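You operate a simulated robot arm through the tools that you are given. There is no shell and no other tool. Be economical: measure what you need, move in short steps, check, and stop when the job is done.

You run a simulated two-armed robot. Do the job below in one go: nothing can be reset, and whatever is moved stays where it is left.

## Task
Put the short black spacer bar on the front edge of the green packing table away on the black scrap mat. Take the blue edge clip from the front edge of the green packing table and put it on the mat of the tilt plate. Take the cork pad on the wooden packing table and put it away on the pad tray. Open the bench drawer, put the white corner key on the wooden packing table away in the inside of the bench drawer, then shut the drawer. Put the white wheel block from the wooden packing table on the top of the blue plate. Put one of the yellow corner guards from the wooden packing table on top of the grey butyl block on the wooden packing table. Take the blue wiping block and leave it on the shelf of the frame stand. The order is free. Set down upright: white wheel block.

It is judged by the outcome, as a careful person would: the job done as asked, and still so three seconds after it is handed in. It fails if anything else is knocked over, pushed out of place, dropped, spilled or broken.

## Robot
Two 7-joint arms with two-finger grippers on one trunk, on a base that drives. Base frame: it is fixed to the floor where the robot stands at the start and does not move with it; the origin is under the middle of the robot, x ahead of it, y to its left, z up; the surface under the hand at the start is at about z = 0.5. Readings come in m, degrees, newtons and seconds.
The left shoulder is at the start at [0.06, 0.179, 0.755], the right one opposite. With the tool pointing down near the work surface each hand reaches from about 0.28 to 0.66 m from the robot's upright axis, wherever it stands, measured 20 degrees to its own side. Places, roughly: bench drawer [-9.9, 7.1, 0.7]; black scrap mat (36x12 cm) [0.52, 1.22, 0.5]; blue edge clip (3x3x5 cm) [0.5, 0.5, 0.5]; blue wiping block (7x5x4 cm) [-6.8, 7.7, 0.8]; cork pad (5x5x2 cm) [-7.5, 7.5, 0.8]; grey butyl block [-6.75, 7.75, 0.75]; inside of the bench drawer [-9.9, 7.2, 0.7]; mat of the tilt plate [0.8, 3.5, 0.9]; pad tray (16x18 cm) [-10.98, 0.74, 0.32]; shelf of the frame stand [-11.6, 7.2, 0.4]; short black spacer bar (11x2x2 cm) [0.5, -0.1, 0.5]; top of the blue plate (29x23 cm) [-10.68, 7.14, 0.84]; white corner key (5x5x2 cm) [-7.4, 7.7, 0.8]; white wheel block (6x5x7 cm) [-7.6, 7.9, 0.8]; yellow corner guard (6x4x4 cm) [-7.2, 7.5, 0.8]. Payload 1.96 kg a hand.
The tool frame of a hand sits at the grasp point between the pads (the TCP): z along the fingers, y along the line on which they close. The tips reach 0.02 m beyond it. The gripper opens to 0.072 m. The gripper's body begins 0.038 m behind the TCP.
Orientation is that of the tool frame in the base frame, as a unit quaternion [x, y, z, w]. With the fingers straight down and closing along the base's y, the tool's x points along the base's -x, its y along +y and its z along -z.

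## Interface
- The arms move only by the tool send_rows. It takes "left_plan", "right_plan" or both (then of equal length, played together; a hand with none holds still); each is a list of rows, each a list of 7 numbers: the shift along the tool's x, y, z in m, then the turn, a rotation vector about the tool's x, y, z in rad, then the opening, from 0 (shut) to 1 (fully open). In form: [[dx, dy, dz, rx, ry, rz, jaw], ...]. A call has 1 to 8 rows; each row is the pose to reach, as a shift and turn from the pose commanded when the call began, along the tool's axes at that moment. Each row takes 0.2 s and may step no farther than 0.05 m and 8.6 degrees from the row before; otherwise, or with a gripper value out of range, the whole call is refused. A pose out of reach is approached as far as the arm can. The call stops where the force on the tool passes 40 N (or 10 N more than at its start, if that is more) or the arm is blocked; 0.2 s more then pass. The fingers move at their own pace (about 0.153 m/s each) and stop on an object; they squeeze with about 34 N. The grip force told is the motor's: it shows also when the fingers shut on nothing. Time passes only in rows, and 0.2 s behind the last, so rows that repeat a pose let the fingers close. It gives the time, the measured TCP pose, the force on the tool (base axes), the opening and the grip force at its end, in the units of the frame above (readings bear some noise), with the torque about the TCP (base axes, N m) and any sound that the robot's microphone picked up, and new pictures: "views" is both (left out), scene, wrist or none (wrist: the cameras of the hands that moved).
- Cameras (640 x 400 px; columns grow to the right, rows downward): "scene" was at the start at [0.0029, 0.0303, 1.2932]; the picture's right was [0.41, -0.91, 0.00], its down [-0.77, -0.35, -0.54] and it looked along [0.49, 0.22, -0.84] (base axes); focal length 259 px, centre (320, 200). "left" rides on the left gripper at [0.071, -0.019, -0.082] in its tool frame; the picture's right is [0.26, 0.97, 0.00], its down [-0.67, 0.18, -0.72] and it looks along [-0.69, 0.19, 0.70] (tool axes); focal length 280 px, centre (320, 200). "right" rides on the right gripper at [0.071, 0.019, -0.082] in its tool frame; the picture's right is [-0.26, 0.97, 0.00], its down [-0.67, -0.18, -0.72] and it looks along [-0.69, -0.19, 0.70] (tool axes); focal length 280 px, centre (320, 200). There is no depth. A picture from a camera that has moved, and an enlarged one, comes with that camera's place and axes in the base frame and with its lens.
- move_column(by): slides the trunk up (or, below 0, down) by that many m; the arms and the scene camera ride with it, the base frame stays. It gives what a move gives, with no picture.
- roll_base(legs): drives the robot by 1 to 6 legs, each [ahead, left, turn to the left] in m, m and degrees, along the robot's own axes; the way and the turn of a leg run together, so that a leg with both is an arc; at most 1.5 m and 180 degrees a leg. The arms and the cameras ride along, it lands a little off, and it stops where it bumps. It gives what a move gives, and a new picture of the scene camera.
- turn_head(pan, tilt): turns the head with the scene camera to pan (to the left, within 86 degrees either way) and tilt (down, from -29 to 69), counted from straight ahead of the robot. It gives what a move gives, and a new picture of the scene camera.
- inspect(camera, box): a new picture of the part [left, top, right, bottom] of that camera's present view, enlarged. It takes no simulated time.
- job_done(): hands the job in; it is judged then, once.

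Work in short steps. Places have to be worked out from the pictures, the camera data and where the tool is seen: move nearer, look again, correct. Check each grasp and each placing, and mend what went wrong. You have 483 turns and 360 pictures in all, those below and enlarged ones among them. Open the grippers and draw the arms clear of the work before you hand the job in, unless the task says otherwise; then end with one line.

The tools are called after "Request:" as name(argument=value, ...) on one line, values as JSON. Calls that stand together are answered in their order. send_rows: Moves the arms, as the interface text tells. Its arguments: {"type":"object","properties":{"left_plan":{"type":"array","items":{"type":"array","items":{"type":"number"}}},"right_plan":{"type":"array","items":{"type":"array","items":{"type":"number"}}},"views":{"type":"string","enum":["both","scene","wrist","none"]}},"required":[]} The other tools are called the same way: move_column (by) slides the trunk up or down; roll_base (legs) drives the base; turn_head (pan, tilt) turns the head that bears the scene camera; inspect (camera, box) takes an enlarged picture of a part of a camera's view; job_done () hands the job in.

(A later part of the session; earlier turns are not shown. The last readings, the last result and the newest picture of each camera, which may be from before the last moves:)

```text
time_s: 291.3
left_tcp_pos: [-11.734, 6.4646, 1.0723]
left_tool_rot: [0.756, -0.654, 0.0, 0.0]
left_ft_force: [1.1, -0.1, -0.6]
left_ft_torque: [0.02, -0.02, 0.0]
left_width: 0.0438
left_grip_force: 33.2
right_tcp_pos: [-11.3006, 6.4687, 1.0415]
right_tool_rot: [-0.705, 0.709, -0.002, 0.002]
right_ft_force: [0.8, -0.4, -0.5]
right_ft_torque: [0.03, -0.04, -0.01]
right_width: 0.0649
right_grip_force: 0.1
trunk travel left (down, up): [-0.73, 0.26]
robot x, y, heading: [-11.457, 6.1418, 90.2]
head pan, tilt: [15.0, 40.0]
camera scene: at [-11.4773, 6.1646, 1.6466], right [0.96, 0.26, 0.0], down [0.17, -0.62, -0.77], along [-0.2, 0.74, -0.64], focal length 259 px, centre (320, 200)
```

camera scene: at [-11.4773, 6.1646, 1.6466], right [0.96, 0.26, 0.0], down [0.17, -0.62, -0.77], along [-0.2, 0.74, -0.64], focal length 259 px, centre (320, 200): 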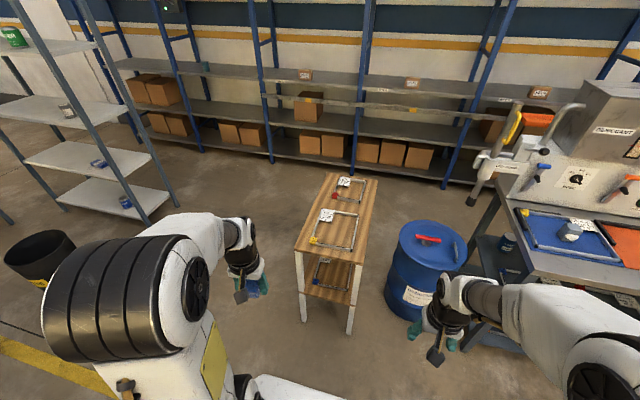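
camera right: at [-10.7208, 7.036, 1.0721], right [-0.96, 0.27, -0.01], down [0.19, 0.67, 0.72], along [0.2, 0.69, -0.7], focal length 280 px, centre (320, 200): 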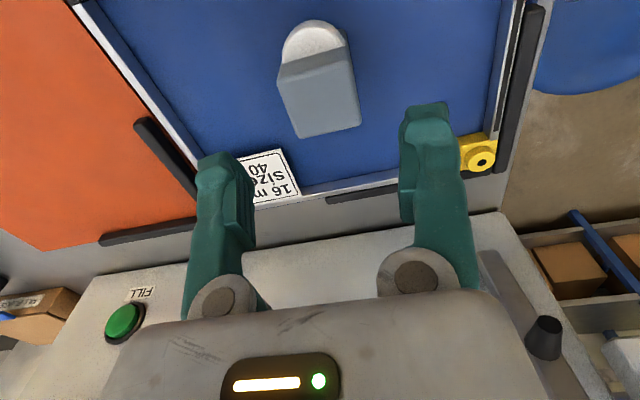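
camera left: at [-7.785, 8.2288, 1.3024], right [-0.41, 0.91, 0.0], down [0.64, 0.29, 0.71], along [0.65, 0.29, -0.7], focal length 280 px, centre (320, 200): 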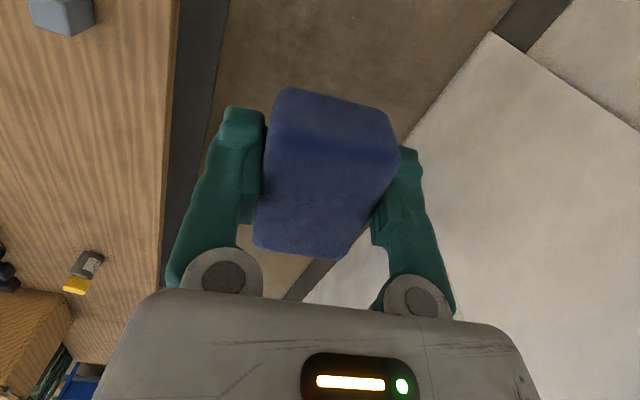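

I'll lower the trunk to look into the lower shelf and get to working height.

Request:
move_column(by=-0.5)

Request:
turn_head(pan=12, tilt=38)

Request:
inspect(camera="scene", box=[240, 150, 400, 350])

```text
refused: -0.5 is not a number from -0.4 to 0.4
```

```text
time_s: 291.9
left_tcp_pos: [-11.7347, 6.4643, 1.0726]
left_tool_rot: [0.757, -0.654, 0.001, -0.001]
left_ft_force: [0.3, 0.2, -0.7]
left_ft_torque: [0.0, 0.01, -0.01]
left_width: 0.0438
left_grip_force: 33.6
right_tcp_pos: [-11.3001, 6.4662, 1.0415]
right_tool_rot: [-0.704, 0.71, -0.002, 0.002]
right_ft_force: [0.3, 0.2, 0.9]
right_ft_torque: [-0.02, 0.05, -0.01]
right_width: 0.0649
right_grip_force: 0.1
trunk travel left (down, up): [-0.73, 0.26]
robot x, y, heading: [-11.4536, 6.1395, 90.4]
head pan, tilt: [12.0, 38.0]
camera scene: at [-11.4737, 6.167, 1.6496], right [0.98, 0.21, 0.0], down [0.13, -0.6, -0.79], along [-0.17, 0.77, -0.62], focal length 259 px, centre (320, 200)
```

scene: 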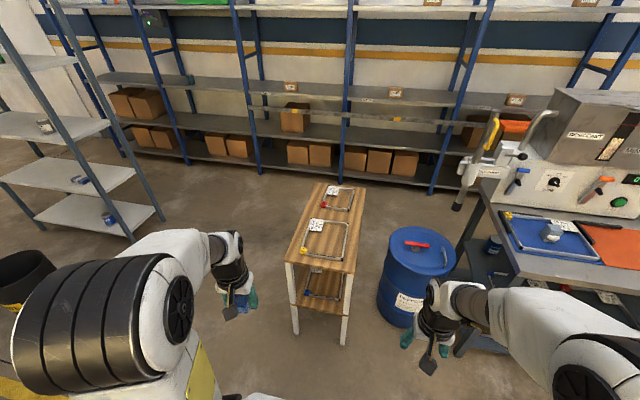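

```text
2.00 times, centred on (320, 250) of scene
camera zoom: at [-11.4737, 6.167, 1.6496], right [0.98, 0.21, 0.0], down [0.13, -0.6, -0.79], along [-0.17, 0.77, -0.62], focal length 519 px, centre (320, 100)
```

zoom: 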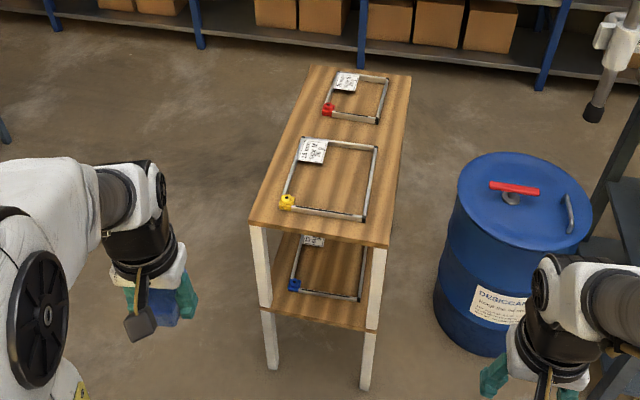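

The shelf has a frame on it (front bar at y≈6.92), leaving only a 5–6 cm strip, but the frame's interior is open. To lay the block there under the top board I need it gripped with the hand tilted about 45°, so I'll regrip it on a free spot of the bench. Driving there and looking.

Request:
roll_base(legs=[[0, -1.45, 0], [0.35, 0, 0]])

Request:
turn_head(pan=10, tilt=50)

```text
time_s: 301.0
left_tcp_pos: [-10.2847, 6.8261, 1.0708]
left_tool_rot: [0.756, -0.654, 0.0, 0.0]
left_ft_force: [0.2, -0.1, 0.3]
left_ft_torque: [-0.01, -0.01, 0.02]
left_width: 0.0437
left_grip_force: 34.3
right_tcp_pos: [-9.8495, 6.8278, 1.0422]
right_tool_rot: [-0.704, 0.71, -0.002, 0.003]
right_ft_force: [0.1, -0.2, 0.4]
right_ft_torque: [-0.04, -0.01, -0.01]
right_width: 0.0647
right_grip_force: 0.1
trunk travel left (down, up): [-0.73, 0.26]
robot x, y, heading: [-10.0022, 6.499, 90.3]
head pan, tilt: [12.0, 38.0]
camera scene: at [-10.0237, 6.5276, 1.6496], right [0.98, 0.21, 0.0], down [0.13, -0.6, -0.79], along [-0.17, 0.77, -0.62], focal length 259 px, centre (320, 200)
```

scene: 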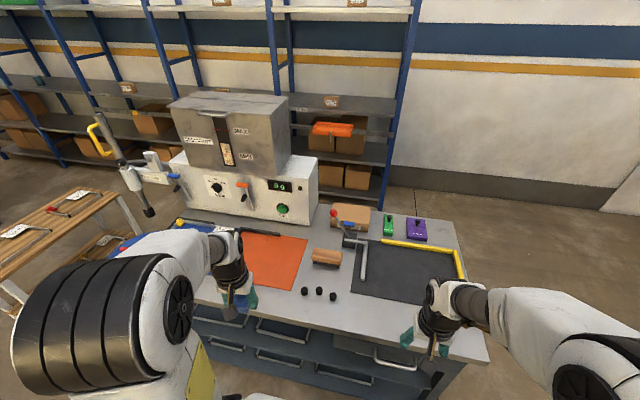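

```text
time_s: 301.8
left_tcp_pos: [-10.2859, 6.825, 1.0706]
left_tool_rot: [0.756, -0.654, 0.001, -0.001]
left_ft_force: [-0.9, -1.1, 0.1]
left_ft_torque: [0.0, 0.01, -0.02]
left_width: 0.0436
left_grip_force: 34.3
right_tcp_pos: [-9.8506, 6.827, 1.0418]
right_tool_rot: [-0.704, 0.71, -0.003, 0.001]
right_ft_force: [0.3, 0.4, -0.7]
right_ft_torque: [-0.02, -0.04, 0.03]
right_width: 0.0647
right_grip_force: 0.1
trunk travel left (down, up): [-0.73, 0.26]
robot x, y, heading: [-10.0055, 6.5082, 90.2]
head pan, tilt: [10.0, 50.0]
camera scene: at [-10.0191, 6.5194, 1.6325], right [0.98, 0.18, 0.0], down [0.14, -0.75, -0.64], along [-0.11, 0.63, -0.77], focal length 259 px, centre (320, 200)
```

scene: 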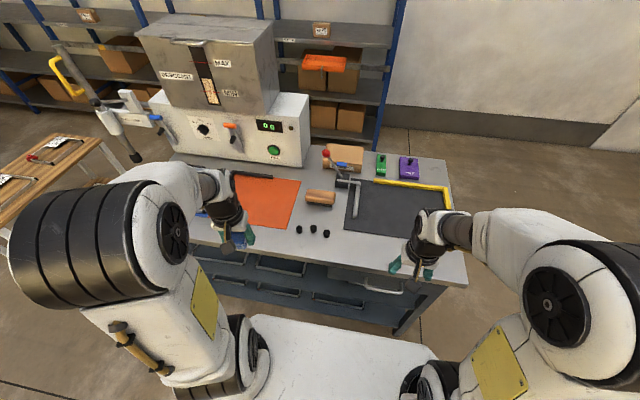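

Request:
inspect(camera="scene", box=[230, 160, 470, 310])

```text
2.67 times, centred on (350, 235) of scene
camera zoom: at [-10.0191, 6.5194, 1.6325], right [0.98, 0.18, 0.0], down [0.14, -0.75, -0.64], along [-0.11, 0.63, -0.77], focal length 692 px, centre (240, 107)
```

zoom: 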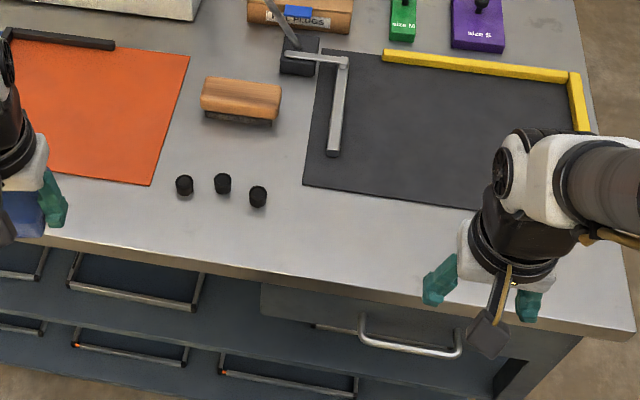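

There is a clear 13 cm strip at about (-9.985, 6.985) in front of the black mat. I'll shift the base right 0.2 m and set the wiping block down there.

Request:
roll_base(legs=[[0, -0.2, 0]])

Request:
send_rows(left_plan=[[-0.03, -0.015, 0.02, 0, 0, 0.03, 0], [-0.06, -0.03, 0.04, 0, 0, 0.07, 0], [-0.09, -0.05, 0.06, 0, 0, 0.1, 0], [-0.12, -0.07, 0.08, 0, 0, 0.14, 0], [-0.15, -0.09, 0.11, 0, 0, 0.14, 0], [-0.15, -0.09, 0.14, 0, 0, 0.14, 0]])

```text
time_s: 303.4
left_tcp_pos: [-10.0845, 6.8259, 1.0711]
left_tool_rot: [0.756, -0.655, 0.0, 0.0]
left_ft_force: [-0.1, -0.2, 0.5]
left_ft_torque: [0.01, 0.04, -0.04]
left_width: 0.0438
left_grip_force: 34.3
right_tcp_pos: [-9.6504, 6.8282, 1.0411]
right_tool_rot: [-0.703, 0.711, -0.003, 0.002]
right_ft_force: [0.9, -0.5, -0.3]
right_ft_torque: [0.0, 0.02, 0.01]
right_width: 0.0648
right_grip_force: 0.0
trunk travel left (down, up): [-0.73, 0.26]
robot x, y, heading: [-9.8022, 6.5046, 90.0]
head pan, tilt: [10.0, 50.0]
camera scene: at [-9.8192, 6.5198, 1.6324], right [0.98, 0.18, 0.0], down [0.14, -0.75, -0.64], along [-0.11, 0.63, -0.77], focal length 259 px, centre (320, 200)
```

scene: 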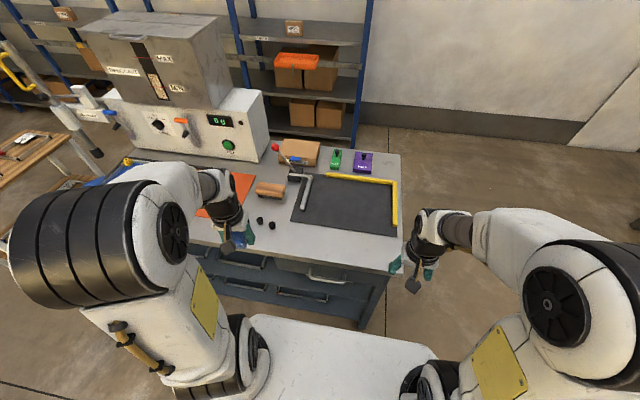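

```text
time_s: 304.8
left_tcp_pos: [-10.0169, 6.9865, 0.932]
left_tool_rot: [0.709, -0.705, 0.001, 0.0]
left_ft_force: [0.1, 0.3, 0.2]
left_ft_torque: [-0.01, 0.01, 0.0]
left_width: 0.0438
left_grip_force: 34.1
right_tcp_pos: [-9.6511, 6.829, 1.0413]
right_tool_rot: [-0.703, 0.711, -0.004, 0.002]
right_ft_force: [0.6, -0.1, -0.1]
right_ft_torque: [-0.02, 0.0, 0.0]
right_width: 0.0648
right_grip_force: 0.0
trunk travel left (down, up): [-0.73, 0.26]
robot x, y, heading: [-9.8031, 6.5051, 89.8]
head pan, tilt: [10.0, 50.0]
camera scene: at [-9.82, 6.5199, 1.6325], right [0.98, 0.18, 0.0], down [0.14, -0.75, -0.64], along [-0.11, 0.63, -0.77], focal length 259 px, centre (320, 200)
camera left: at [-9.9978, 6.9167, 1.0123], right [-0.96, -0.26, 0.0], down [-0.19, 0.67, 0.72], along [-0.19, 0.69, -0.7], focal length 280 px, centre (320, 200)
```

scene: 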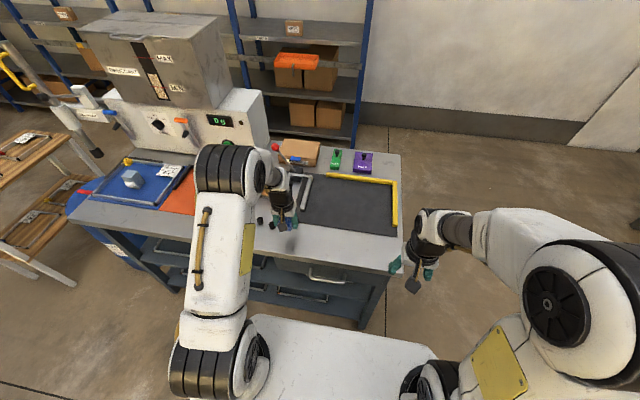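
left: 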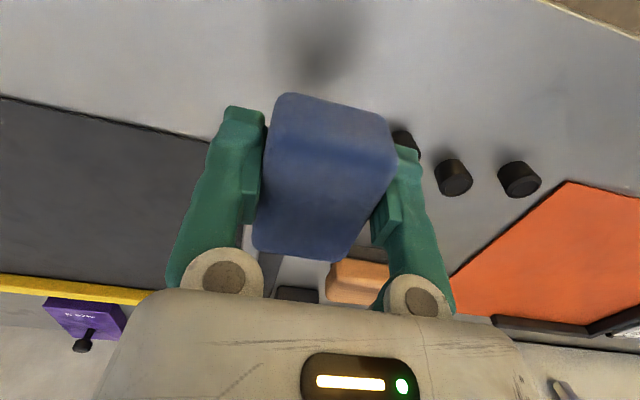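

A black knob is just left of the hand, so I'll shift 3 cm right and lower carefully.

Request:
send_rows(left_plan=[[0.002, -0.032, 0, 0, 0, 0, 0], [0.004, -0.032, 0.03, 0, 0, 0, 0], [0.004, -0.032, 0.06, 0, 0, 0, 0], [0.004, -0.032, 0.075, 0, 0, 0, 0], [0.004, -0.032, 0.082, 0, 0, 0, 0]], views="wrist")

```text
time_s: 305.8
left_tcp_pos: [-9.9835, 6.9843, 0.86]
left_tool_rot: [0.709, -0.705, -0.001, -0.001]
left_ft_force: [2.5, -7.6, 17.9]
left_ft_torque: [-0.34, 0.04, 0.02]
left_width: 0.0437
left_grip_force: 33.8
right_tcp_pos: [-9.6489, 6.8263, 1.0418]
right_tool_rot: [-0.703, 0.711, -0.003, 0.002]
right_ft_force: [0.9, 0.1, -0.1]
right_ft_torque: [-0.02, 0.01, 0.04]
right_width: 0.0645
right_grip_force: 0.0
trunk travel left (down, up): [-0.73, 0.26]
robot x, y, heading: [-9.8037, 6.5067, 90.4]
head pan, tilt: [10.0, 50.0]
stopped in row 5 (left hand): the force on the tool passed its limit at 44 N (the readings are from after the stop); the commanded pose is now the measured one
camera left: at [-9.9643, 6.9135, 0.9418], right [-0.96, -0.27, 0.0], down [-0.19, 0.67, 0.72], along [-0.19, 0.69, -0.7], focal length 280 px, centre (320, 200)
```

left: 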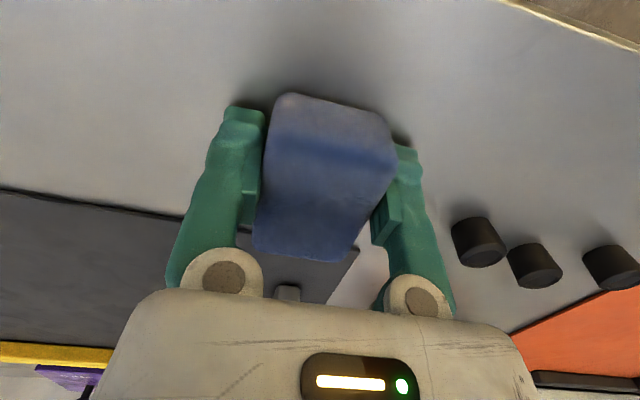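

Contact gives bench z≈0.833. I'll release, rise, tilt the hand 45°, and come back for the regrip.

Request:
send_rows(left_plan=[[0, 0, -0.002, 0, 0, 0, 0.5], [0, 0, -0.002, 0, 0, 0, 0.9], [0, 0, -0.002, 0, 0, 0, 1], [0, 0, -0.04, 0, 0, 0, 1], [0, 0, -0.08, 0, 0, 0, 1], [0, 0, -0.12, 0, 0, 0, 1]], views="none")

Request:
send_rows(left_plan=[[0.005, 0, 0, 0, -0.135, 0, 1], [0.01, 0, 0, 0, -0.27, 0, 1], [0.012, 0, 0, 0, -0.405, 0, 1], [0.012, 0, 0, 0, -0.54, 0, 1], [0.012, 0, 0, 0, -0.665, 0, 1], [0.012, 0, 0, 0, -0.785, 0, 1]])

```text
time_s: 307.2
left_tcp_pos: [-9.9859, 6.9851, 0.9819]
left_tool_rot: [0.708, -0.706, -0.001, -0.002]
left_ft_force: [0.4, -0.4, -0.2]
left_ft_torque: [-0.03, -0.04, 0.0]
left_width: 0.072
left_grip_force: 0.0
right_tcp_pos: [-9.649, 6.8264, 1.0421]
right_tool_rot: [-0.704, 0.71, -0.003, 0.002]
right_ft_force: [0.5, 0.4, -0.6]
right_ft_torque: [0.03, -0.02, -0.01]
right_width: 0.0651
right_grip_force: 0.0
trunk travel left (down, up): [-0.73, 0.26]
robot x, y, heading: [-9.8051, 6.4982, 90.2]
head pan, tilt: [10.0, 50.0]
```

```text
time_s: 308.6
left_tcp_pos: [-9.9851, 6.9748, 0.9795]
left_tool_rot: [0.655, -0.651, -0.272, -0.271]
left_ft_force: [-0.4, 0.4, 0.6]
left_ft_torque: [-0.01, -0.01, 0.0]
left_width: 0.0719
left_grip_force: 0.0
right_tcp_pos: [-9.6508, 6.8275, 1.0415]
right_tool_rot: [-0.704, 0.711, -0.003, 0.002]
right_ft_force: [0.3, -0.2, -1.2]
right_ft_torque: [-0.02, 0.0, -0.01]
right_width: 0.0649
right_grip_force: 0.0
trunk travel left (down, up): [-0.73, 0.26]
robot x, y, heading: [-9.803, 6.5001, 90.3]
head pan, tilt: [10.0, 50.0]
camera scene: at [-9.8194, 6.52, 1.6325], right [0.98, 0.18, 0.0], down [0.14, -0.75, -0.64], along [-0.11, 0.63, -0.77], focal length 259 px, centre (320, 200)
camera left: at [-9.9651, 6.8664, 0.9867], right [-0.96, -0.19, -0.19], down [-0.18, -0.03, 0.98], along [-0.19, 0.98, 0.0], focal length 280 px, centre (320, 200)
```

scene: 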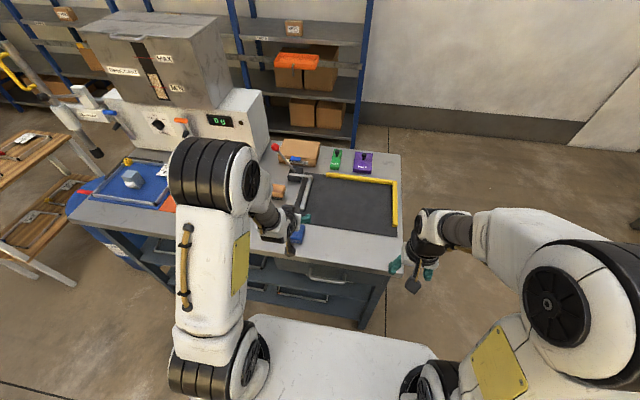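
left: 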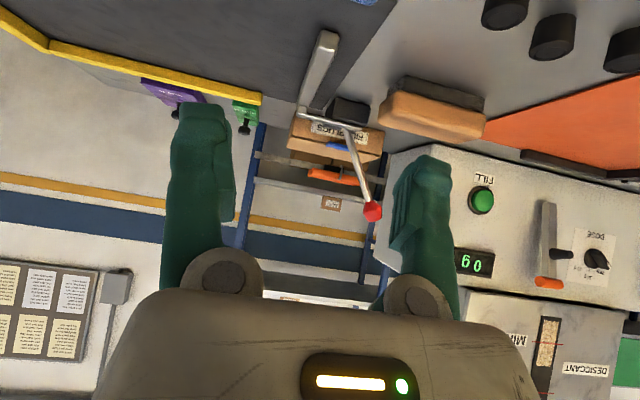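

Descending vertically over the block with the tilted hand.

Request:
send_rows(left_plan=[[0.021, 0, 0.021, 0, 0, 0, 1], [0.042, 0, 0.042, 0, 0, 0, 1], [0.063, 0, 0.063, 0, 0, 0, 1], [0.077, 0, 0.077, 0, 0, 0, 1]], views="wrist")

Request:
inspect(camera="scene", box=[230, 170, 350, 260])

```text
time_s: 309.6
left_tcp_pos: [-9.9866, 6.9731, 0.8702]
left_tool_rot: [0.655, -0.651, -0.271, -0.271]
left_ft_force: [-0.4, -0.1, 0.7]
left_ft_torque: [-0.01, 0.05, 0.02]
left_width: 0.0722
left_grip_force: 0.1
right_tcp_pos: [-9.6505, 6.8288, 1.0426]
right_tool_rot: [-0.704, 0.71, -0.003, 0.002]
right_ft_force: [0.1, -0.6, 0.7]
right_ft_torque: [-0.02, -0.01, 0.02]
right_width: 0.0646
right_grip_force: 0.0
trunk travel left (down, up): [-0.73, 0.26]
robot x, y, heading: [-9.807, 6.5011, 89.9]
head pan, tilt: [10.0, 50.0]
camera left: at [-9.9661, 6.8653, 0.8767], right [-0.96, -0.19, -0.19], down [-0.18, -0.03, 0.98], along [-0.19, 0.98, 0.0], focal length 280 px, centre (320, 200)
```

left: 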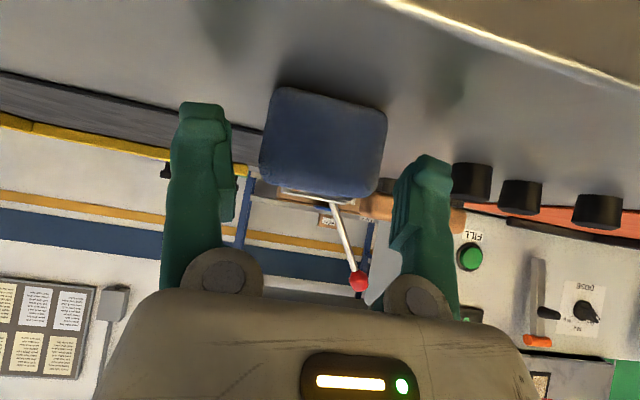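

```text
4.44 times, centred on (290, 215) of scene
camera zoom: at [-9.8194, 6.5206, 1.6325], right [0.98, 0.18, 0.0], down [0.14, -0.75, -0.64], along [-0.11, 0.63, -0.77], focal length 1153 px, centre (453, 133)
```

zoom: 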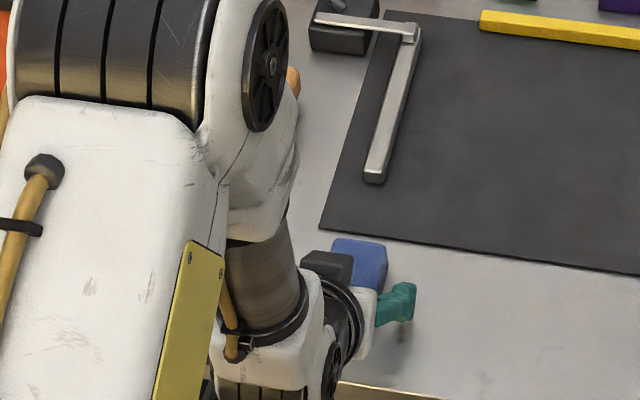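

The hand straddles the block and the camera hangs outside the bench edge. Down the last centimetre, close, and lift.

Request:
send_rows(left_plan=[[0.0075, 0, 0.0075, 0, 0, 0, 1], [0.0075, 0, 0.0075, 0, 0, 0, 0.5], [0.0075, 0, 0.0075, 0, 0, 0, 0], [0.0075, 0, 0.0075, 0, 0, 0, 0], [-0.01, 0, -0.01, 0, 0, 0, 0], [-0.035, 0, -0.035, 0, 0, 0, 0], [-0.065, 0, -0.065, 0, 0, 0, 0]], views="wrist")

```text
time_s: 311.2
left_tcp_pos: [-9.9873, 6.9729, 0.9637]
left_tool_rot: [0.655, -0.651, -0.272, -0.271]
left_ft_force: [0.0, 0.1, 0.0]
left_ft_torque: [0.0, 0.03, -0.03]
left_width: 0.0439
left_grip_force: 33.9
right_tcp_pos: [-9.6503, 6.8277, 1.0426]
right_tool_rot: [-0.703, 0.711, -0.003, 0.003]
right_ft_force: [0.4, 0.1, -1.0]
right_ft_torque: [0.02, 0.01, -0.01]
right_width: 0.0648
right_grip_force: 0.0
trunk travel left (down, up): [-0.73, 0.26]
robot x, y, heading: [-9.8019, 6.5032, 90.0]
head pan, tilt: [10.0, 50.0]
camera left: at [-9.966, 6.8662, 0.9696], right [-0.96, -0.19, -0.19], down [-0.18, -0.03, 0.98], along [-0.19, 0.98, 0.0], focal length 280 px, centre (320, 200)
```

left: 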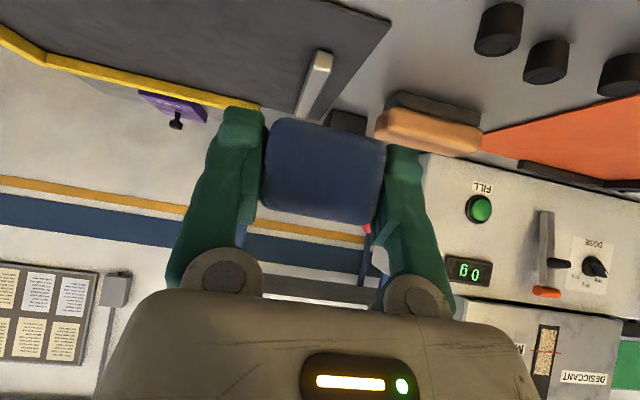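

The block is regripped with the 45° tilt. While here with the right hand free, I'll open the drawer: retract the left hand, back off and shift left, and turn the right hand toward the handle.

Request:
send_rows(left_plan=[[-0.02, 0, -0.03, 0, 0, 0, 0], [-0.035, 0, -0.065, 0, 0, 0, 0], [-0.03, 0, -0.105, 0, 0, 0, 0], [0.0, 0, -0.14, 0, 0, 0, 0], [0.03, 0, -0.17, 0, 0, 0, 0], [0.06, 0, -0.2, 0, 0, 0, 0], [0.07, 0, -0.212, 0, 0, 0, 0]], right_plan=[[0, 0, 0, 0, 0, -0.145, 1], [0, 0, 0, 0, 0, -0.29, 1], [0, 0, 0, 0, 0, -0.435, 1], [0, 0, 0, 0, 0, -0.58, 1], [0, 0, 0, 0, 0, -0.725, 1], [0, 0, 0, 0, 0, -0.87, 1], [0, 0, 0, 0, 0, -1.015, 1]], views="none")

Request:
roll_base(legs=[[-0.15, 0, 0], [0, 0.18, 0]])

Request:
send_rows(right_plan=[[0, 0, 0, 0, 0, -0.14, 1], [0, 0, 0, 0, 0, -0.28, 1], [0, 0, 0, 0, 0, -0.42, 1], [0, 0, 0, 0, 0, -0.556, 1]])

```text
time_s: 312.8
left_tcp_pos: [-9.9839, 6.9316, 1.0714]
left_tool_rot: [0.655, -0.651, -0.271, -0.27]
left_ft_force: [0.2, -0.5, -0.4]
left_ft_torque: [-0.02, -0.01, 0.02]
left_width: 0.0441
left_grip_force: 34.1
left hand out of reach, approached as far as the arm can: row 3, 4, 5, 6, 7
right_tcp_pos: [-9.6495, 6.8282, 1.0421]
right_tool_rot: [0.96, -0.278, 0.003, -0.001]
right_ft_force: [0.3, 0.4, -0.4]
right_ft_torque: [0.0, -0.04, 0.0]
right_width: 0.072
right_grip_force: 0.0
trunk travel left (down, up): [-0.73, 0.26]
robot x, y, heading: [-9.8064, 6.502, 90.2]
head pan, tilt: [10.0, 50.0]
```

```text
time_s: 315.3
left_tcp_pos: [-10.162, 6.7792, 1.0711]
left_tool_rot: [0.655, -0.651, -0.271, -0.271]
left_ft_force: [-0.1, -0.5, 0.2]
left_ft_torque: [-0.02, -0.01, -0.02]
left_width: 0.0442
left_grip_force: 33.2
right_tcp_pos: [-9.8291, 6.6757, 1.0418]
right_tool_rot: [0.961, -0.278, 0.004, 0.0]
right_ft_force: [-0.3, 0.0, 0.0]
right_ft_torque: [0.04, -0.01, -0.02]
right_width: 0.0721
right_grip_force: 0.1
trunk travel left (down, up): [-0.73, 0.26]
robot x, y, heading: [-9.9831, 6.3507, 90.4]
head pan, tilt: [10.0, 50.0]
camera scene: at [-9.9968, 6.3674, 1.6324], right [0.98, 0.18, 0.0], down [0.14, -0.75, -0.64], along [-0.11, 0.63, -0.77], focal length 259 px, centre (320, 200)
```

scene: 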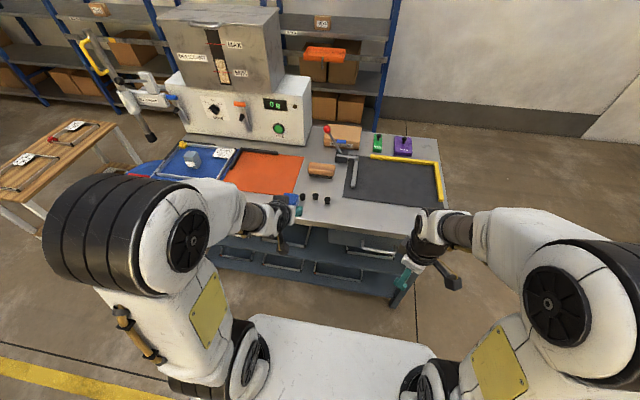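

```text
time_s: 316.3
left_tcp_pos: [-10.1627, 6.7788, 1.0696]
left_tool_rot: [0.655, -0.651, -0.272, -0.271]
left_ft_force: [0.2, 1.1, -1.4]
left_ft_torque: [-0.03, -0.03, 0.0]
left_width: 0.0439
left_grip_force: 34.0
right_tcp_pos: [-9.828, 6.6762, 1.0414]
right_tool_rot: [1.0, -0.002, 0.003, 0.001]
right_ft_force: [-0.1, -0.1, -0.1]
right_ft_torque: [0.0, 0.0, 0.0]
right_width: 0.072
right_grip_force: 0.0
trunk travel left (down, up): [-0.73, 0.26]
robot x, y, heading: [-9.9817, 6.3526, 90.1]
head pan, tilt: [10.0, 50.0]
camera scene: at [-9.9966, 6.3675, 1.6324], right [0.98, 0.18, 0.0], down [0.14, -0.75, -0.64], along [-0.12, 0.63, -0.77], focal length 259 px, centre (320, 200)
camera right: at [-9.7581, 6.6566, 1.1228], right [-0.27, -0.96, 0.0], down [-0.68, 0.19, 0.71], along [-0.68, 0.19, -0.7], focal length 280 px, centre (320, 200)
```

scene: 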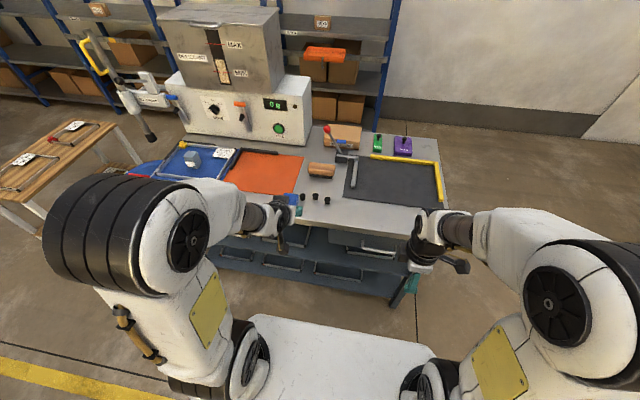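
right: 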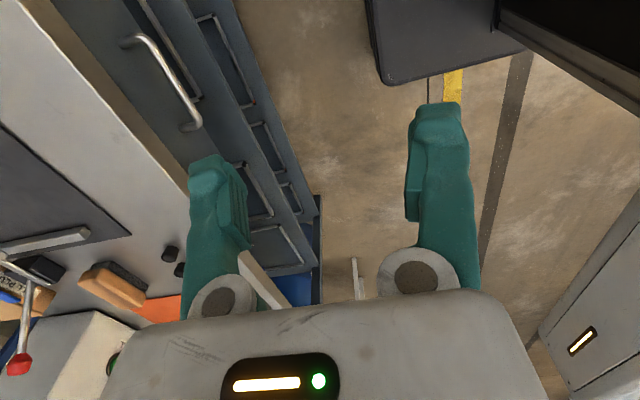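

Request:
inspect(camera="scene", box=[330, 210, 430, 290])

Request:
inspect(camera="right", box=[60, 0, 260, 160])

```text
5.00 times, centred on (380, 250) of scene
camera zoom: at [-9.9966, 6.3675, 1.6324], right [0.98, 0.18, 0.0], down [0.14, -0.75, -0.64], along [-0.12, 0.63, -0.77], focal length 1297 px, centre (20, -50)
```

zoom: 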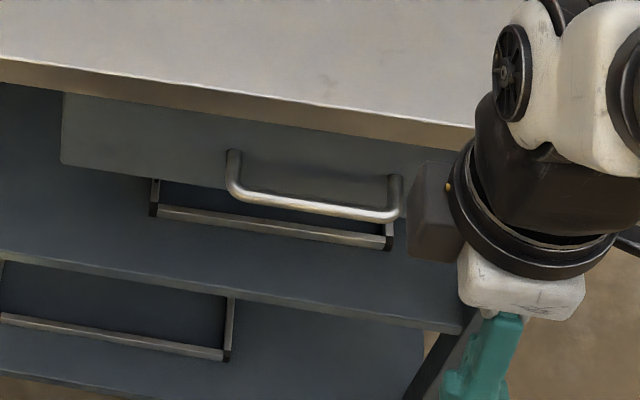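

```text
2.50 times, centred on (160, 80) of right
camera zoom: at [-9.7581, 6.6566, 1.1228], right [-0.27, -0.96, 0.0], down [-0.68, 0.19, 0.71], along [-0.68, 0.19, -0.7], focal length 701 px, centre (720, 500)
```

zoom: 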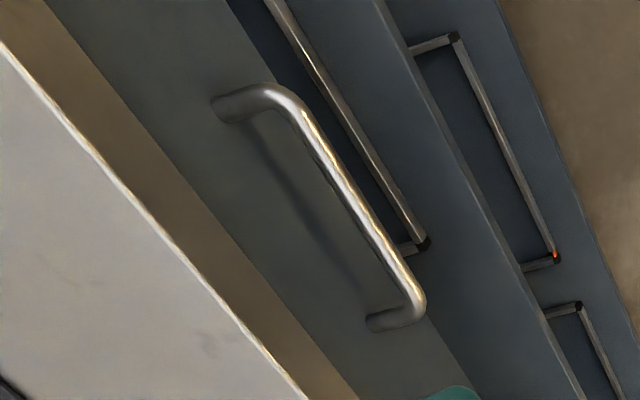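

Triangulation gives the handle bar from (-9.924, 6.908) to (-9.805, 6.910) at z≈0.708, with the drawer face near y≈6.945. I'll pitch the right hand forward with its fingers closing vertically, then lower the trunk.

Request:
send_rows(right_plan=[[0, -0.02, 0, 0.143, 0, 0, 1], [0, -0.04, 0, 0.286, 0, 0, 1], [0, -0.06, 0, 0.429, 0, 0, 1], [0, -0.08, 0, 0.572, 0, 0, 1], [0, -0.1, 0, 0.715, 0, 0, 1], [0, -0.12, 0, 0.858, 0, 0, 1], [0, -0.14, 0, 1.0, 0, 0, 1], [0, -0.16, 0, 1.144, 0, 0, 1]])

```text
time_s: 318.1
left_tcp_pos: [-10.1604, 6.7795, 1.0694]
left_tool_rot: [0.655, -0.65, -0.273, -0.27]
left_ft_force: [0.1, 0.4, 0.3]
left_ft_torque: [-0.02, 0.01, 0.03]
left_width: 0.044
left_grip_force: 34.4
right_tcp_pos: [-9.8318, 6.8415, 1.0522]
right_tool_rot: [0.842, -0.002, 0.006, -0.539]
right_ft_force: [0.2, 0.5, 0.4]
right_ft_torque: [-0.02, -0.03, -0.04]
right_width: 0.0718
right_grip_force: 0.2
right hand out of reach, approached as far as the arm can: row 4, 5, 8
trunk travel left (down, up): [-0.73, 0.26]
robot x, y, heading: [-9.9857, 6.3502, 90.3]
head pan, tilt: [10.0, 50.0]
camera scene: at [-9.9939, 6.3684, 1.6325], right [0.98, 0.18, 0.0], down [0.14, -0.75, -0.64], along [-0.12, 0.63, -0.77], focal length 259 px, centre (320, 200)
camera right: at [-9.7624, 6.7586, 1.0684], right [-0.26, -0.4, -0.88], down [-0.68, -0.57, 0.46], along [-0.68, 0.72, -0.13], focal length 280 px, centre (320, 200)
```

scene: 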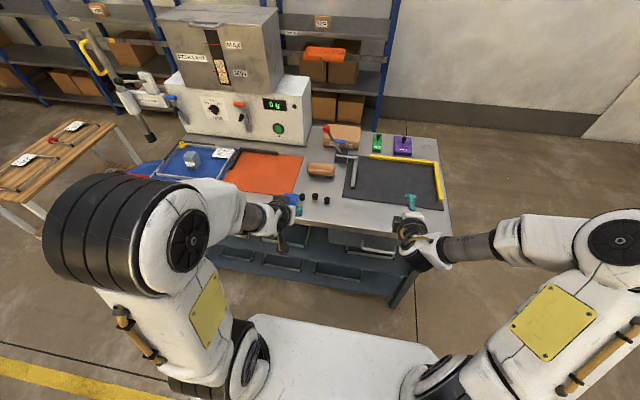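
right: 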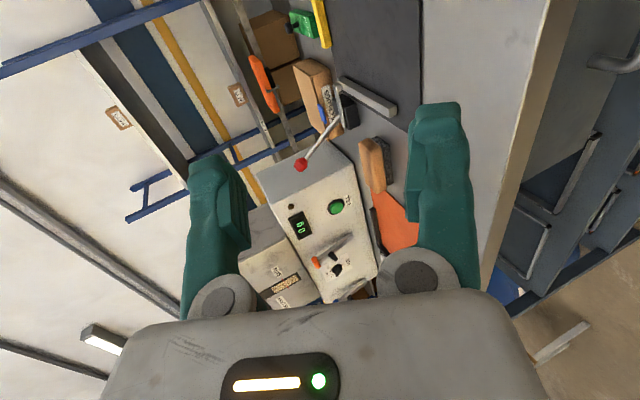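

The hand is pitched 65° now. I'll lower the trunk 0.25 m (both hands stay in front of the bench edge) and then finish the pitch.

Request:
move_column(by=-0.25)

Request:
send_rows(right_plan=[[0, 0, 0, 0.13, 0, 0, 1], [0, 0, 0, 0.26, 0, 0, 1], [0, 0, 0, 0.4, 0, 0, 1]])

```text
time_s: 320.7
left_tcp_pos: [-10.1624, 6.7795, 0.8197]
left_tool_rot: [0.655, -0.651, -0.271, -0.27]
left_ft_force: [-0.9, -0.4, 0.1]
left_ft_torque: [-0.03, -0.04, 0.02]
left_width: 0.0438
left_grip_force: 33.6
right_tcp_pos: [-9.8331, 6.8409, 0.8013]
right_tool_rot: [0.842, -0.002, 0.006, -0.539]
right_ft_force: [-1.1, 0.7, -0.1]
right_ft_torque: [-0.04, 0.02, 0.03]
right_width: 0.072
right_grip_force: 0.0
trunk travel left (down, up): [-0.48, 0.51]
robot x, y, heading: [-9.9837, 6.3491, 90.3]
head pan, tilt: [10.0, 50.0]
```

```text
time_s: 321.5
left_tcp_pos: [-10.1631, 6.7789, 0.8209]
left_tool_rot: [0.655, -0.651, -0.272, -0.271]
left_ft_force: [-0.2, -0.1, 0.2]
left_ft_torque: [-0.02, -0.03, 0.01]
left_width: 0.0438
left_grip_force: 33.5
right_tcp_pos: [-9.8337, 6.8402, 0.801]
right_tool_rot: [0.842, -0.001, 0.007, -0.539]
right_ft_force: [1.1, -0.5, -0.4]
right_ft_torque: [-0.02, -0.02, -0.02]
right_width: 0.0719
right_grip_force: 0.1
right hand out of reach, approached as far as the arm can: row 1, 2, 3
trunk travel left (down, up): [-0.48, 0.51]
robot x, y, heading: [-9.9855, 6.3481, 90.5]
head pan, tilt: [10.0, 50.0]
camera scene: at [-9.9968, 6.3675, 1.3824], right [0.98, 0.18, 0.0], down [0.14, -0.75, -0.64], along [-0.12, 0.63, -0.77], focal length 259 px, centre (320, 200)
camera right: at [-9.7643, 6.7578, 0.8186], right [-0.26, -0.4, -0.88], down [-0.68, -0.57, 0.46], along [-0.68, 0.72, -0.13], focal length 280 px, centre (320, 200)
```

scene: 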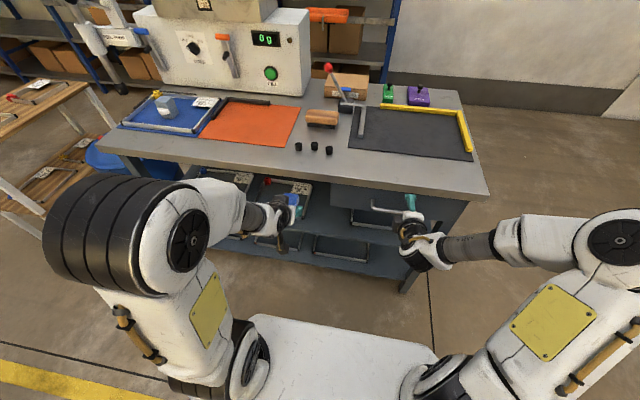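
right: 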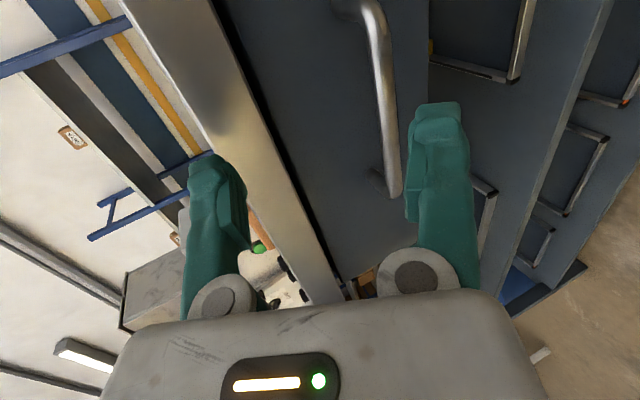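

The wrist stops at 65°, which is enough. I'll line up in front of the handle bar with a partly open grip.

Request:
send_rows(right_plan=[[-0.015, 0.028, 0.01, 0, 0, 0, 0.75], [-0.031, 0.0573, 0.0331, 0, 0, 0, 0.75]], views="wrist")

Request:
inspect(camera="scene", box=[340, 170, 460, 270])

```text
time_s: 322.1
left_tcp_pos: [-10.1642, 6.7798, 0.8196]
left_tool_rot: [0.655, -0.651, -0.271, -0.271]
left_ft_force: [-0.3, 0.2, -0.4]
left_ft_torque: [-0.01, -0.01, -0.03]
left_width: 0.044
left_grip_force: 34.0
right_tcp_pos: [-9.864, 6.851, 0.7342]
right_tool_rot: [0.843, -0.01, 0.012, -0.538]
right_ft_force: [-2.1, 0.5, 0.8]
right_ft_torque: [-0.04, -0.02, -0.1]
right_width: 0.054
right_grip_force: 0.3
right hand out of reach, approached as far as the arm can: row 1
trunk travel left (down, up): [-0.48, 0.51]
robot x, y, heading: [-9.9812, 6.3495, 90.0]
head pan, tilt: [10.0, 50.0]
camera right: at [-9.7957, 6.7655, 0.7518], right [-0.26, -0.4, -0.88], down [-0.69, -0.55, 0.46], along [-0.67, 0.73, -0.13], focal length 280 px, centre (320, 200)
```

right: 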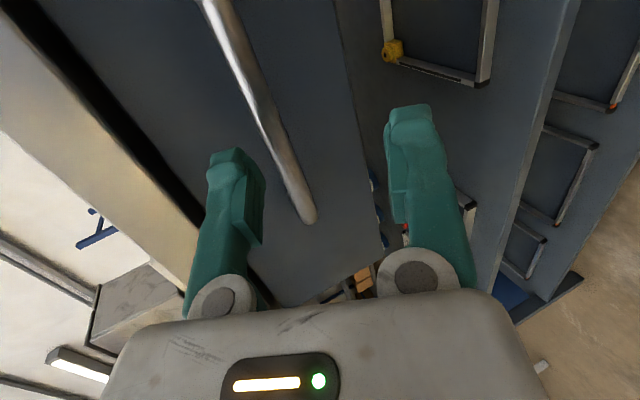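

```text
4.00 times, centred on (400, 220) of scene
camera zoom: at [-9.9979, 6.3692, 1.3825], right [0.98, 0.18, 0.0], down [0.14, -0.75, -0.64], along [-0.11, 0.63, -0.77], focal length 1038 px, centre (0, 120)
```

zoom: 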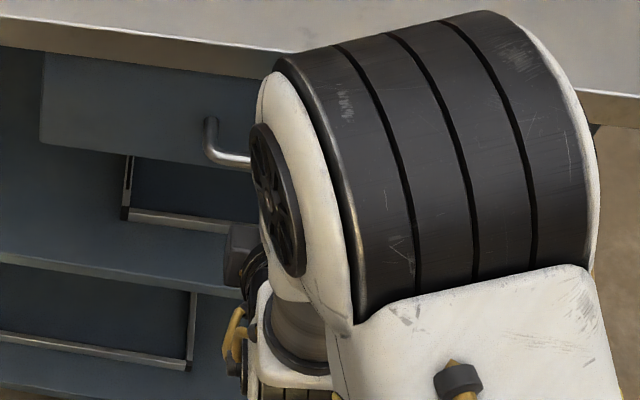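

Cross-checking all views, the bar is really at y≈6.892, z≈0.737. I'll shift up 2 cm to centre it between the fingers and then advance.

Request:
send_rows(right_plan=[[0, -0.01, 0, 0, 0, 0, 0.7], [0, -0.02, 0, 0, 0, 0, 0.6], [0, -0.02, 0.014, 0, 0, 0, 0.6], [0, -0.02, 0.027, 0, 0, 0, 0.6]], views="wrist")

```text
time_s: 323.1
left_tcp_pos: [-10.1633, 6.7792, 0.8198]
left_tool_rot: [0.655, -0.651, -0.271, -0.27]
left_ft_force: [-0.6, -0.1, 0.4]
left_ft_torque: [0.0, 0.02, 0.0]
left_width: 0.044
left_grip_force: 34.4
right_tcp_pos: [-9.867, 6.8805, 0.7433]
right_tool_rot: [0.843, -0.004, 0.009, -0.538]
right_ft_force: [0.1, 0.0, 0.9]
right_ft_torque: [-0.02, -0.03, 0.01]
right_width: 0.0431
right_grip_force: 0.1
trunk travel left (down, up): [-0.48, 0.51]
robot x, y, heading: [-9.9806, 6.3525, 90.1]
head pan, tilt: [10.0, 50.0]
camera right: at [-9.7969, 6.7968, 0.7613], right [-0.26, -0.4, -0.88], down [-0.69, -0.56, 0.46], along [-0.68, 0.72, -0.13], focal length 280 px, centre (320, 200)
```

right: 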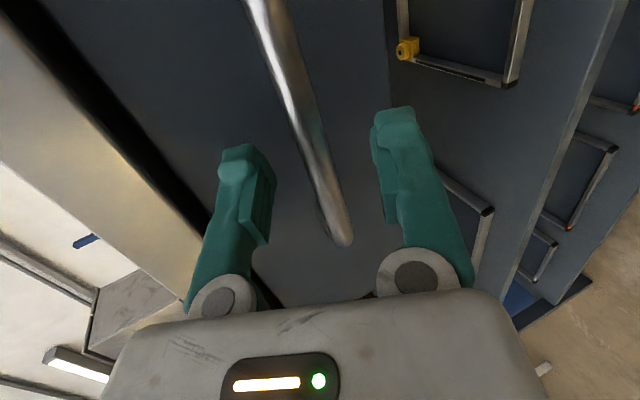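

The bar is centred between the fingers. Closing.

Request:
send_rows(right_plan=[[0, 0, 0, 0, 0, 0, 0.3], [0, 0, 0, 0, 0, 0, 0], [0, 0, 0, 0, 0, 0, 0]], views="wrist")

```text
time_s: 323.9
left_tcp_pos: [-10.1623, 6.7793, 0.8201]
left_tool_rot: [0.655, -0.651, -0.272, -0.271]
left_ft_force: [1.0, -0.4, 0.2]
left_ft_torque: [-0.03, 0.0, -0.03]
left_width: 0.0438
left_grip_force: 34.4
right_tcp_pos: [-9.8656, 6.8801, 0.7453]
right_tool_rot: [0.843, -0.002, 0.009, -0.538]
right_ft_force: [1.0, 0.7, 5.7]
right_ft_torque: [0.05, -0.15, 0.07]
right_width: 0.0112
right_grip_force: 38.0
trunk travel left (down, up): [-0.48, 0.51]
robot x, y, heading: [-9.9849, 6.3525, 90.0]
head pan, tilt: [10.0, 50.0]
camera right: at [-9.797, 6.7966, 0.7617], right [-0.26, -0.4, -0.88], down [-0.69, -0.56, 0.46], along [-0.68, 0.72, -0.13], focal length 280 px, centre (320, 200)
```

right: 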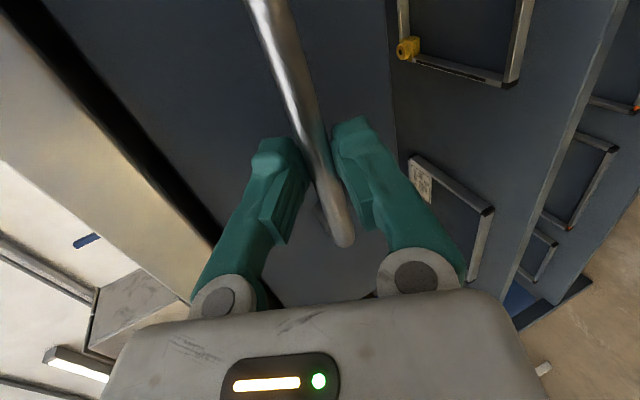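

Grip on the bar is 11 mm wide. I'll pull the drawer open by backing the base 0.2 m straight.

Request:
roll_base(legs=[[-0.1, 0, 0], [-0.1, 0, 0]])

```text
time_s: 325.8
left_tcp_pos: [-10.1635, 6.5795, 0.8195]
left_tool_rot: [0.656, -0.65, -0.273, -0.271]
left_ft_force: [-0.9, 0.3, -0.4]
left_ft_torque: [-0.01, 0.02, -0.01]
left_width: 0.0442
left_grip_force: 33.8
right_tcp_pos: [-9.8659, 6.6796, 0.7442]
right_tool_rot: [0.843, -0.002, 0.009, -0.538]
right_ft_force: [-3.3, -1.2, 5.0]
right_ft_torque: [0.02, 0.35, -0.06]
right_width: 0.0109
right_grip_force: 37.7
trunk travel left (down, up): [-0.48, 0.51]
robot x, y, heading: [-9.9798, 6.1482, 90.3]
head pan, tilt: [10.0, 50.0]
camera scene: at [-9.9964, 6.1668, 1.3825], right [0.98, 0.18, 0.0], down [0.14, -0.75, -0.64], along [-0.12, 0.63, -0.77], focal length 259 px, centre (320, 200)
```

scene: 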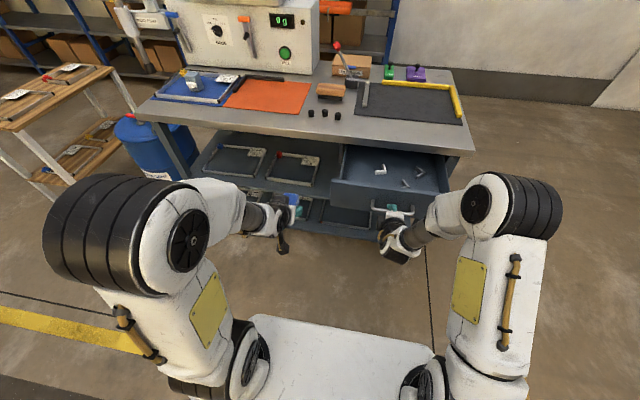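

The drawer is open 0.2 m. I'll zoom in on its contents before letting go.

Request:
inspect(camera="scene", box=[310, 130, 470, 230])

```text
4.00 times, centred on (390, 180) of scene
camera zoom: at [-9.9964, 6.1668, 1.3825], right [0.98, 0.18, 0.0], down [0.14, -0.75, -0.64], along [-0.12, 0.63, -0.77], focal length 1038 px, centre (40, 280)
```

zoom: 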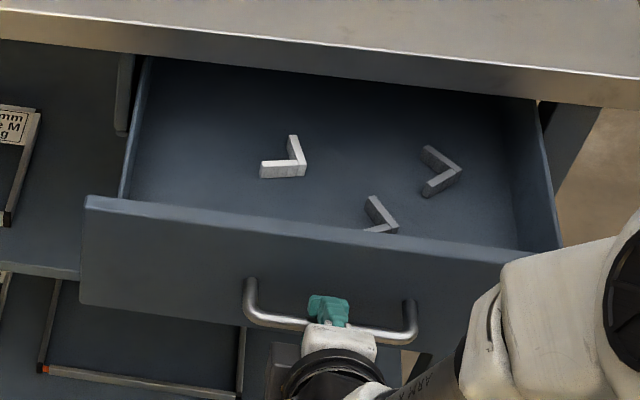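

There are other keys inside but plenty of room. I'll pull 5 cm more, then release and back the hand out along its axis.

Request:
roll_base(legs=[[-0.05, 0, 0]])

Request:
send_rows(right_plan=[[0, 0, 0, 0, 0, 0, 0.4], [0, 0, 0, 0, 0, 0, 0.7], [0, 0, -0.02, 0, 0, 0, 0.7], [0, 0, -0.05, 0, 0, 0, 0.7], [0, 0, -0.07, 0, 0, 0, 0.7]], views="scene")

```text
time_s: 326.7
left_tcp_pos: [-10.1628, 6.5283, 0.8199]
left_tool_rot: [0.655, -0.65, -0.272, -0.272]
left_ft_force: [-0.1, -0.4, -0.2]
left_ft_torque: [0.0, -0.01, 0.0]
left_width: 0.044
left_grip_force: 33.5
right_tcp_pos: [-9.8669, 6.6312, 0.746]
right_tool_rot: [0.843, -0.003, 0.007, -0.537]
right_ft_force: [-1.3, -1.5, 6.1]
right_ft_torque: [0.08, 0.36, -0.06]
right_width: 0.0109
right_grip_force: 38.3
trunk travel left (down, up): [-0.48, 0.51]
robot x, y, heading: [-9.9811, 6.0972, 90.7]
head pan, tilt: [10.0, 50.0]
camera scene: at [-9.9957, 6.1166, 1.3825], right [0.98, 0.18, 0.0], down [0.14, -0.75, -0.64], along [-0.12, 0.63, -0.77], focal length 259 px, centre (320, 200)
```

scene: 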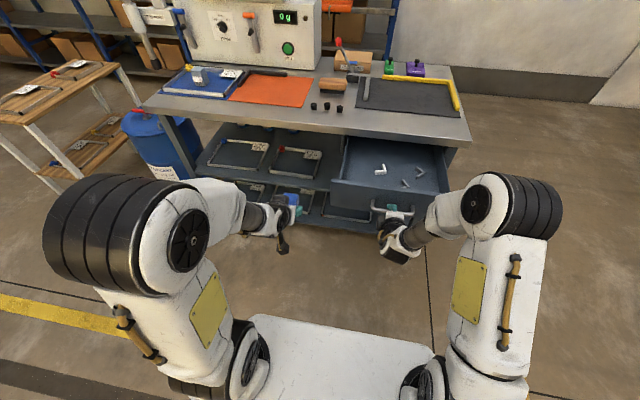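

```text
time_s: 327.9
left_tcp_pos: [-10.1614, 6.529, 0.8215]
left_tool_rot: [0.656, -0.65, -0.272, -0.271]
left_ft_force: [-0.4, -0.5, -0.6]
left_ft_torque: [-0.04, 0.0, 0.0]
left_width: 0.044
left_grip_force: 34.7
right_tcp_pos: [-9.8669, 6.5675, 0.774]
right_tool_rot: [0.843, -0.001, 0.008, -0.537]
right_ft_force: [-0.3, -0.3, 0.3]
right_ft_torque: [0.0, 0.01, 0.0]
right_width: 0.0503
right_grip_force: 0.1
trunk travel left (down, up): [-0.48, 0.51]
robot x, y, heading: [-9.9825, 6.1027, 90.3]
head pan, tilt: [10.0, 50.0]
camera scene: at [-9.9955, 6.1181, 1.3824], right [0.98, 0.18, 0.0], down [0.14, -0.75, -0.64], along [-0.12, 0.63, -0.77], focal length 259 px, centre (320, 200)
```

scene: 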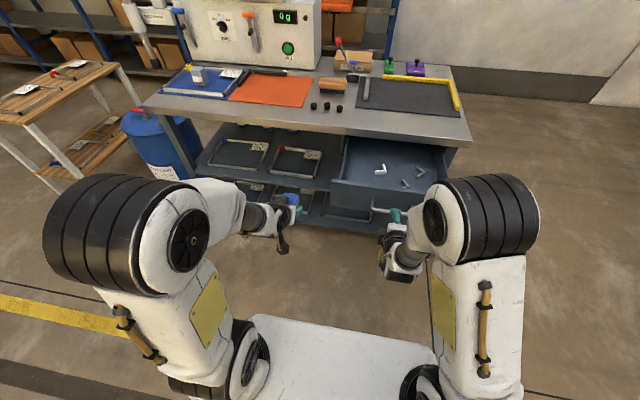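

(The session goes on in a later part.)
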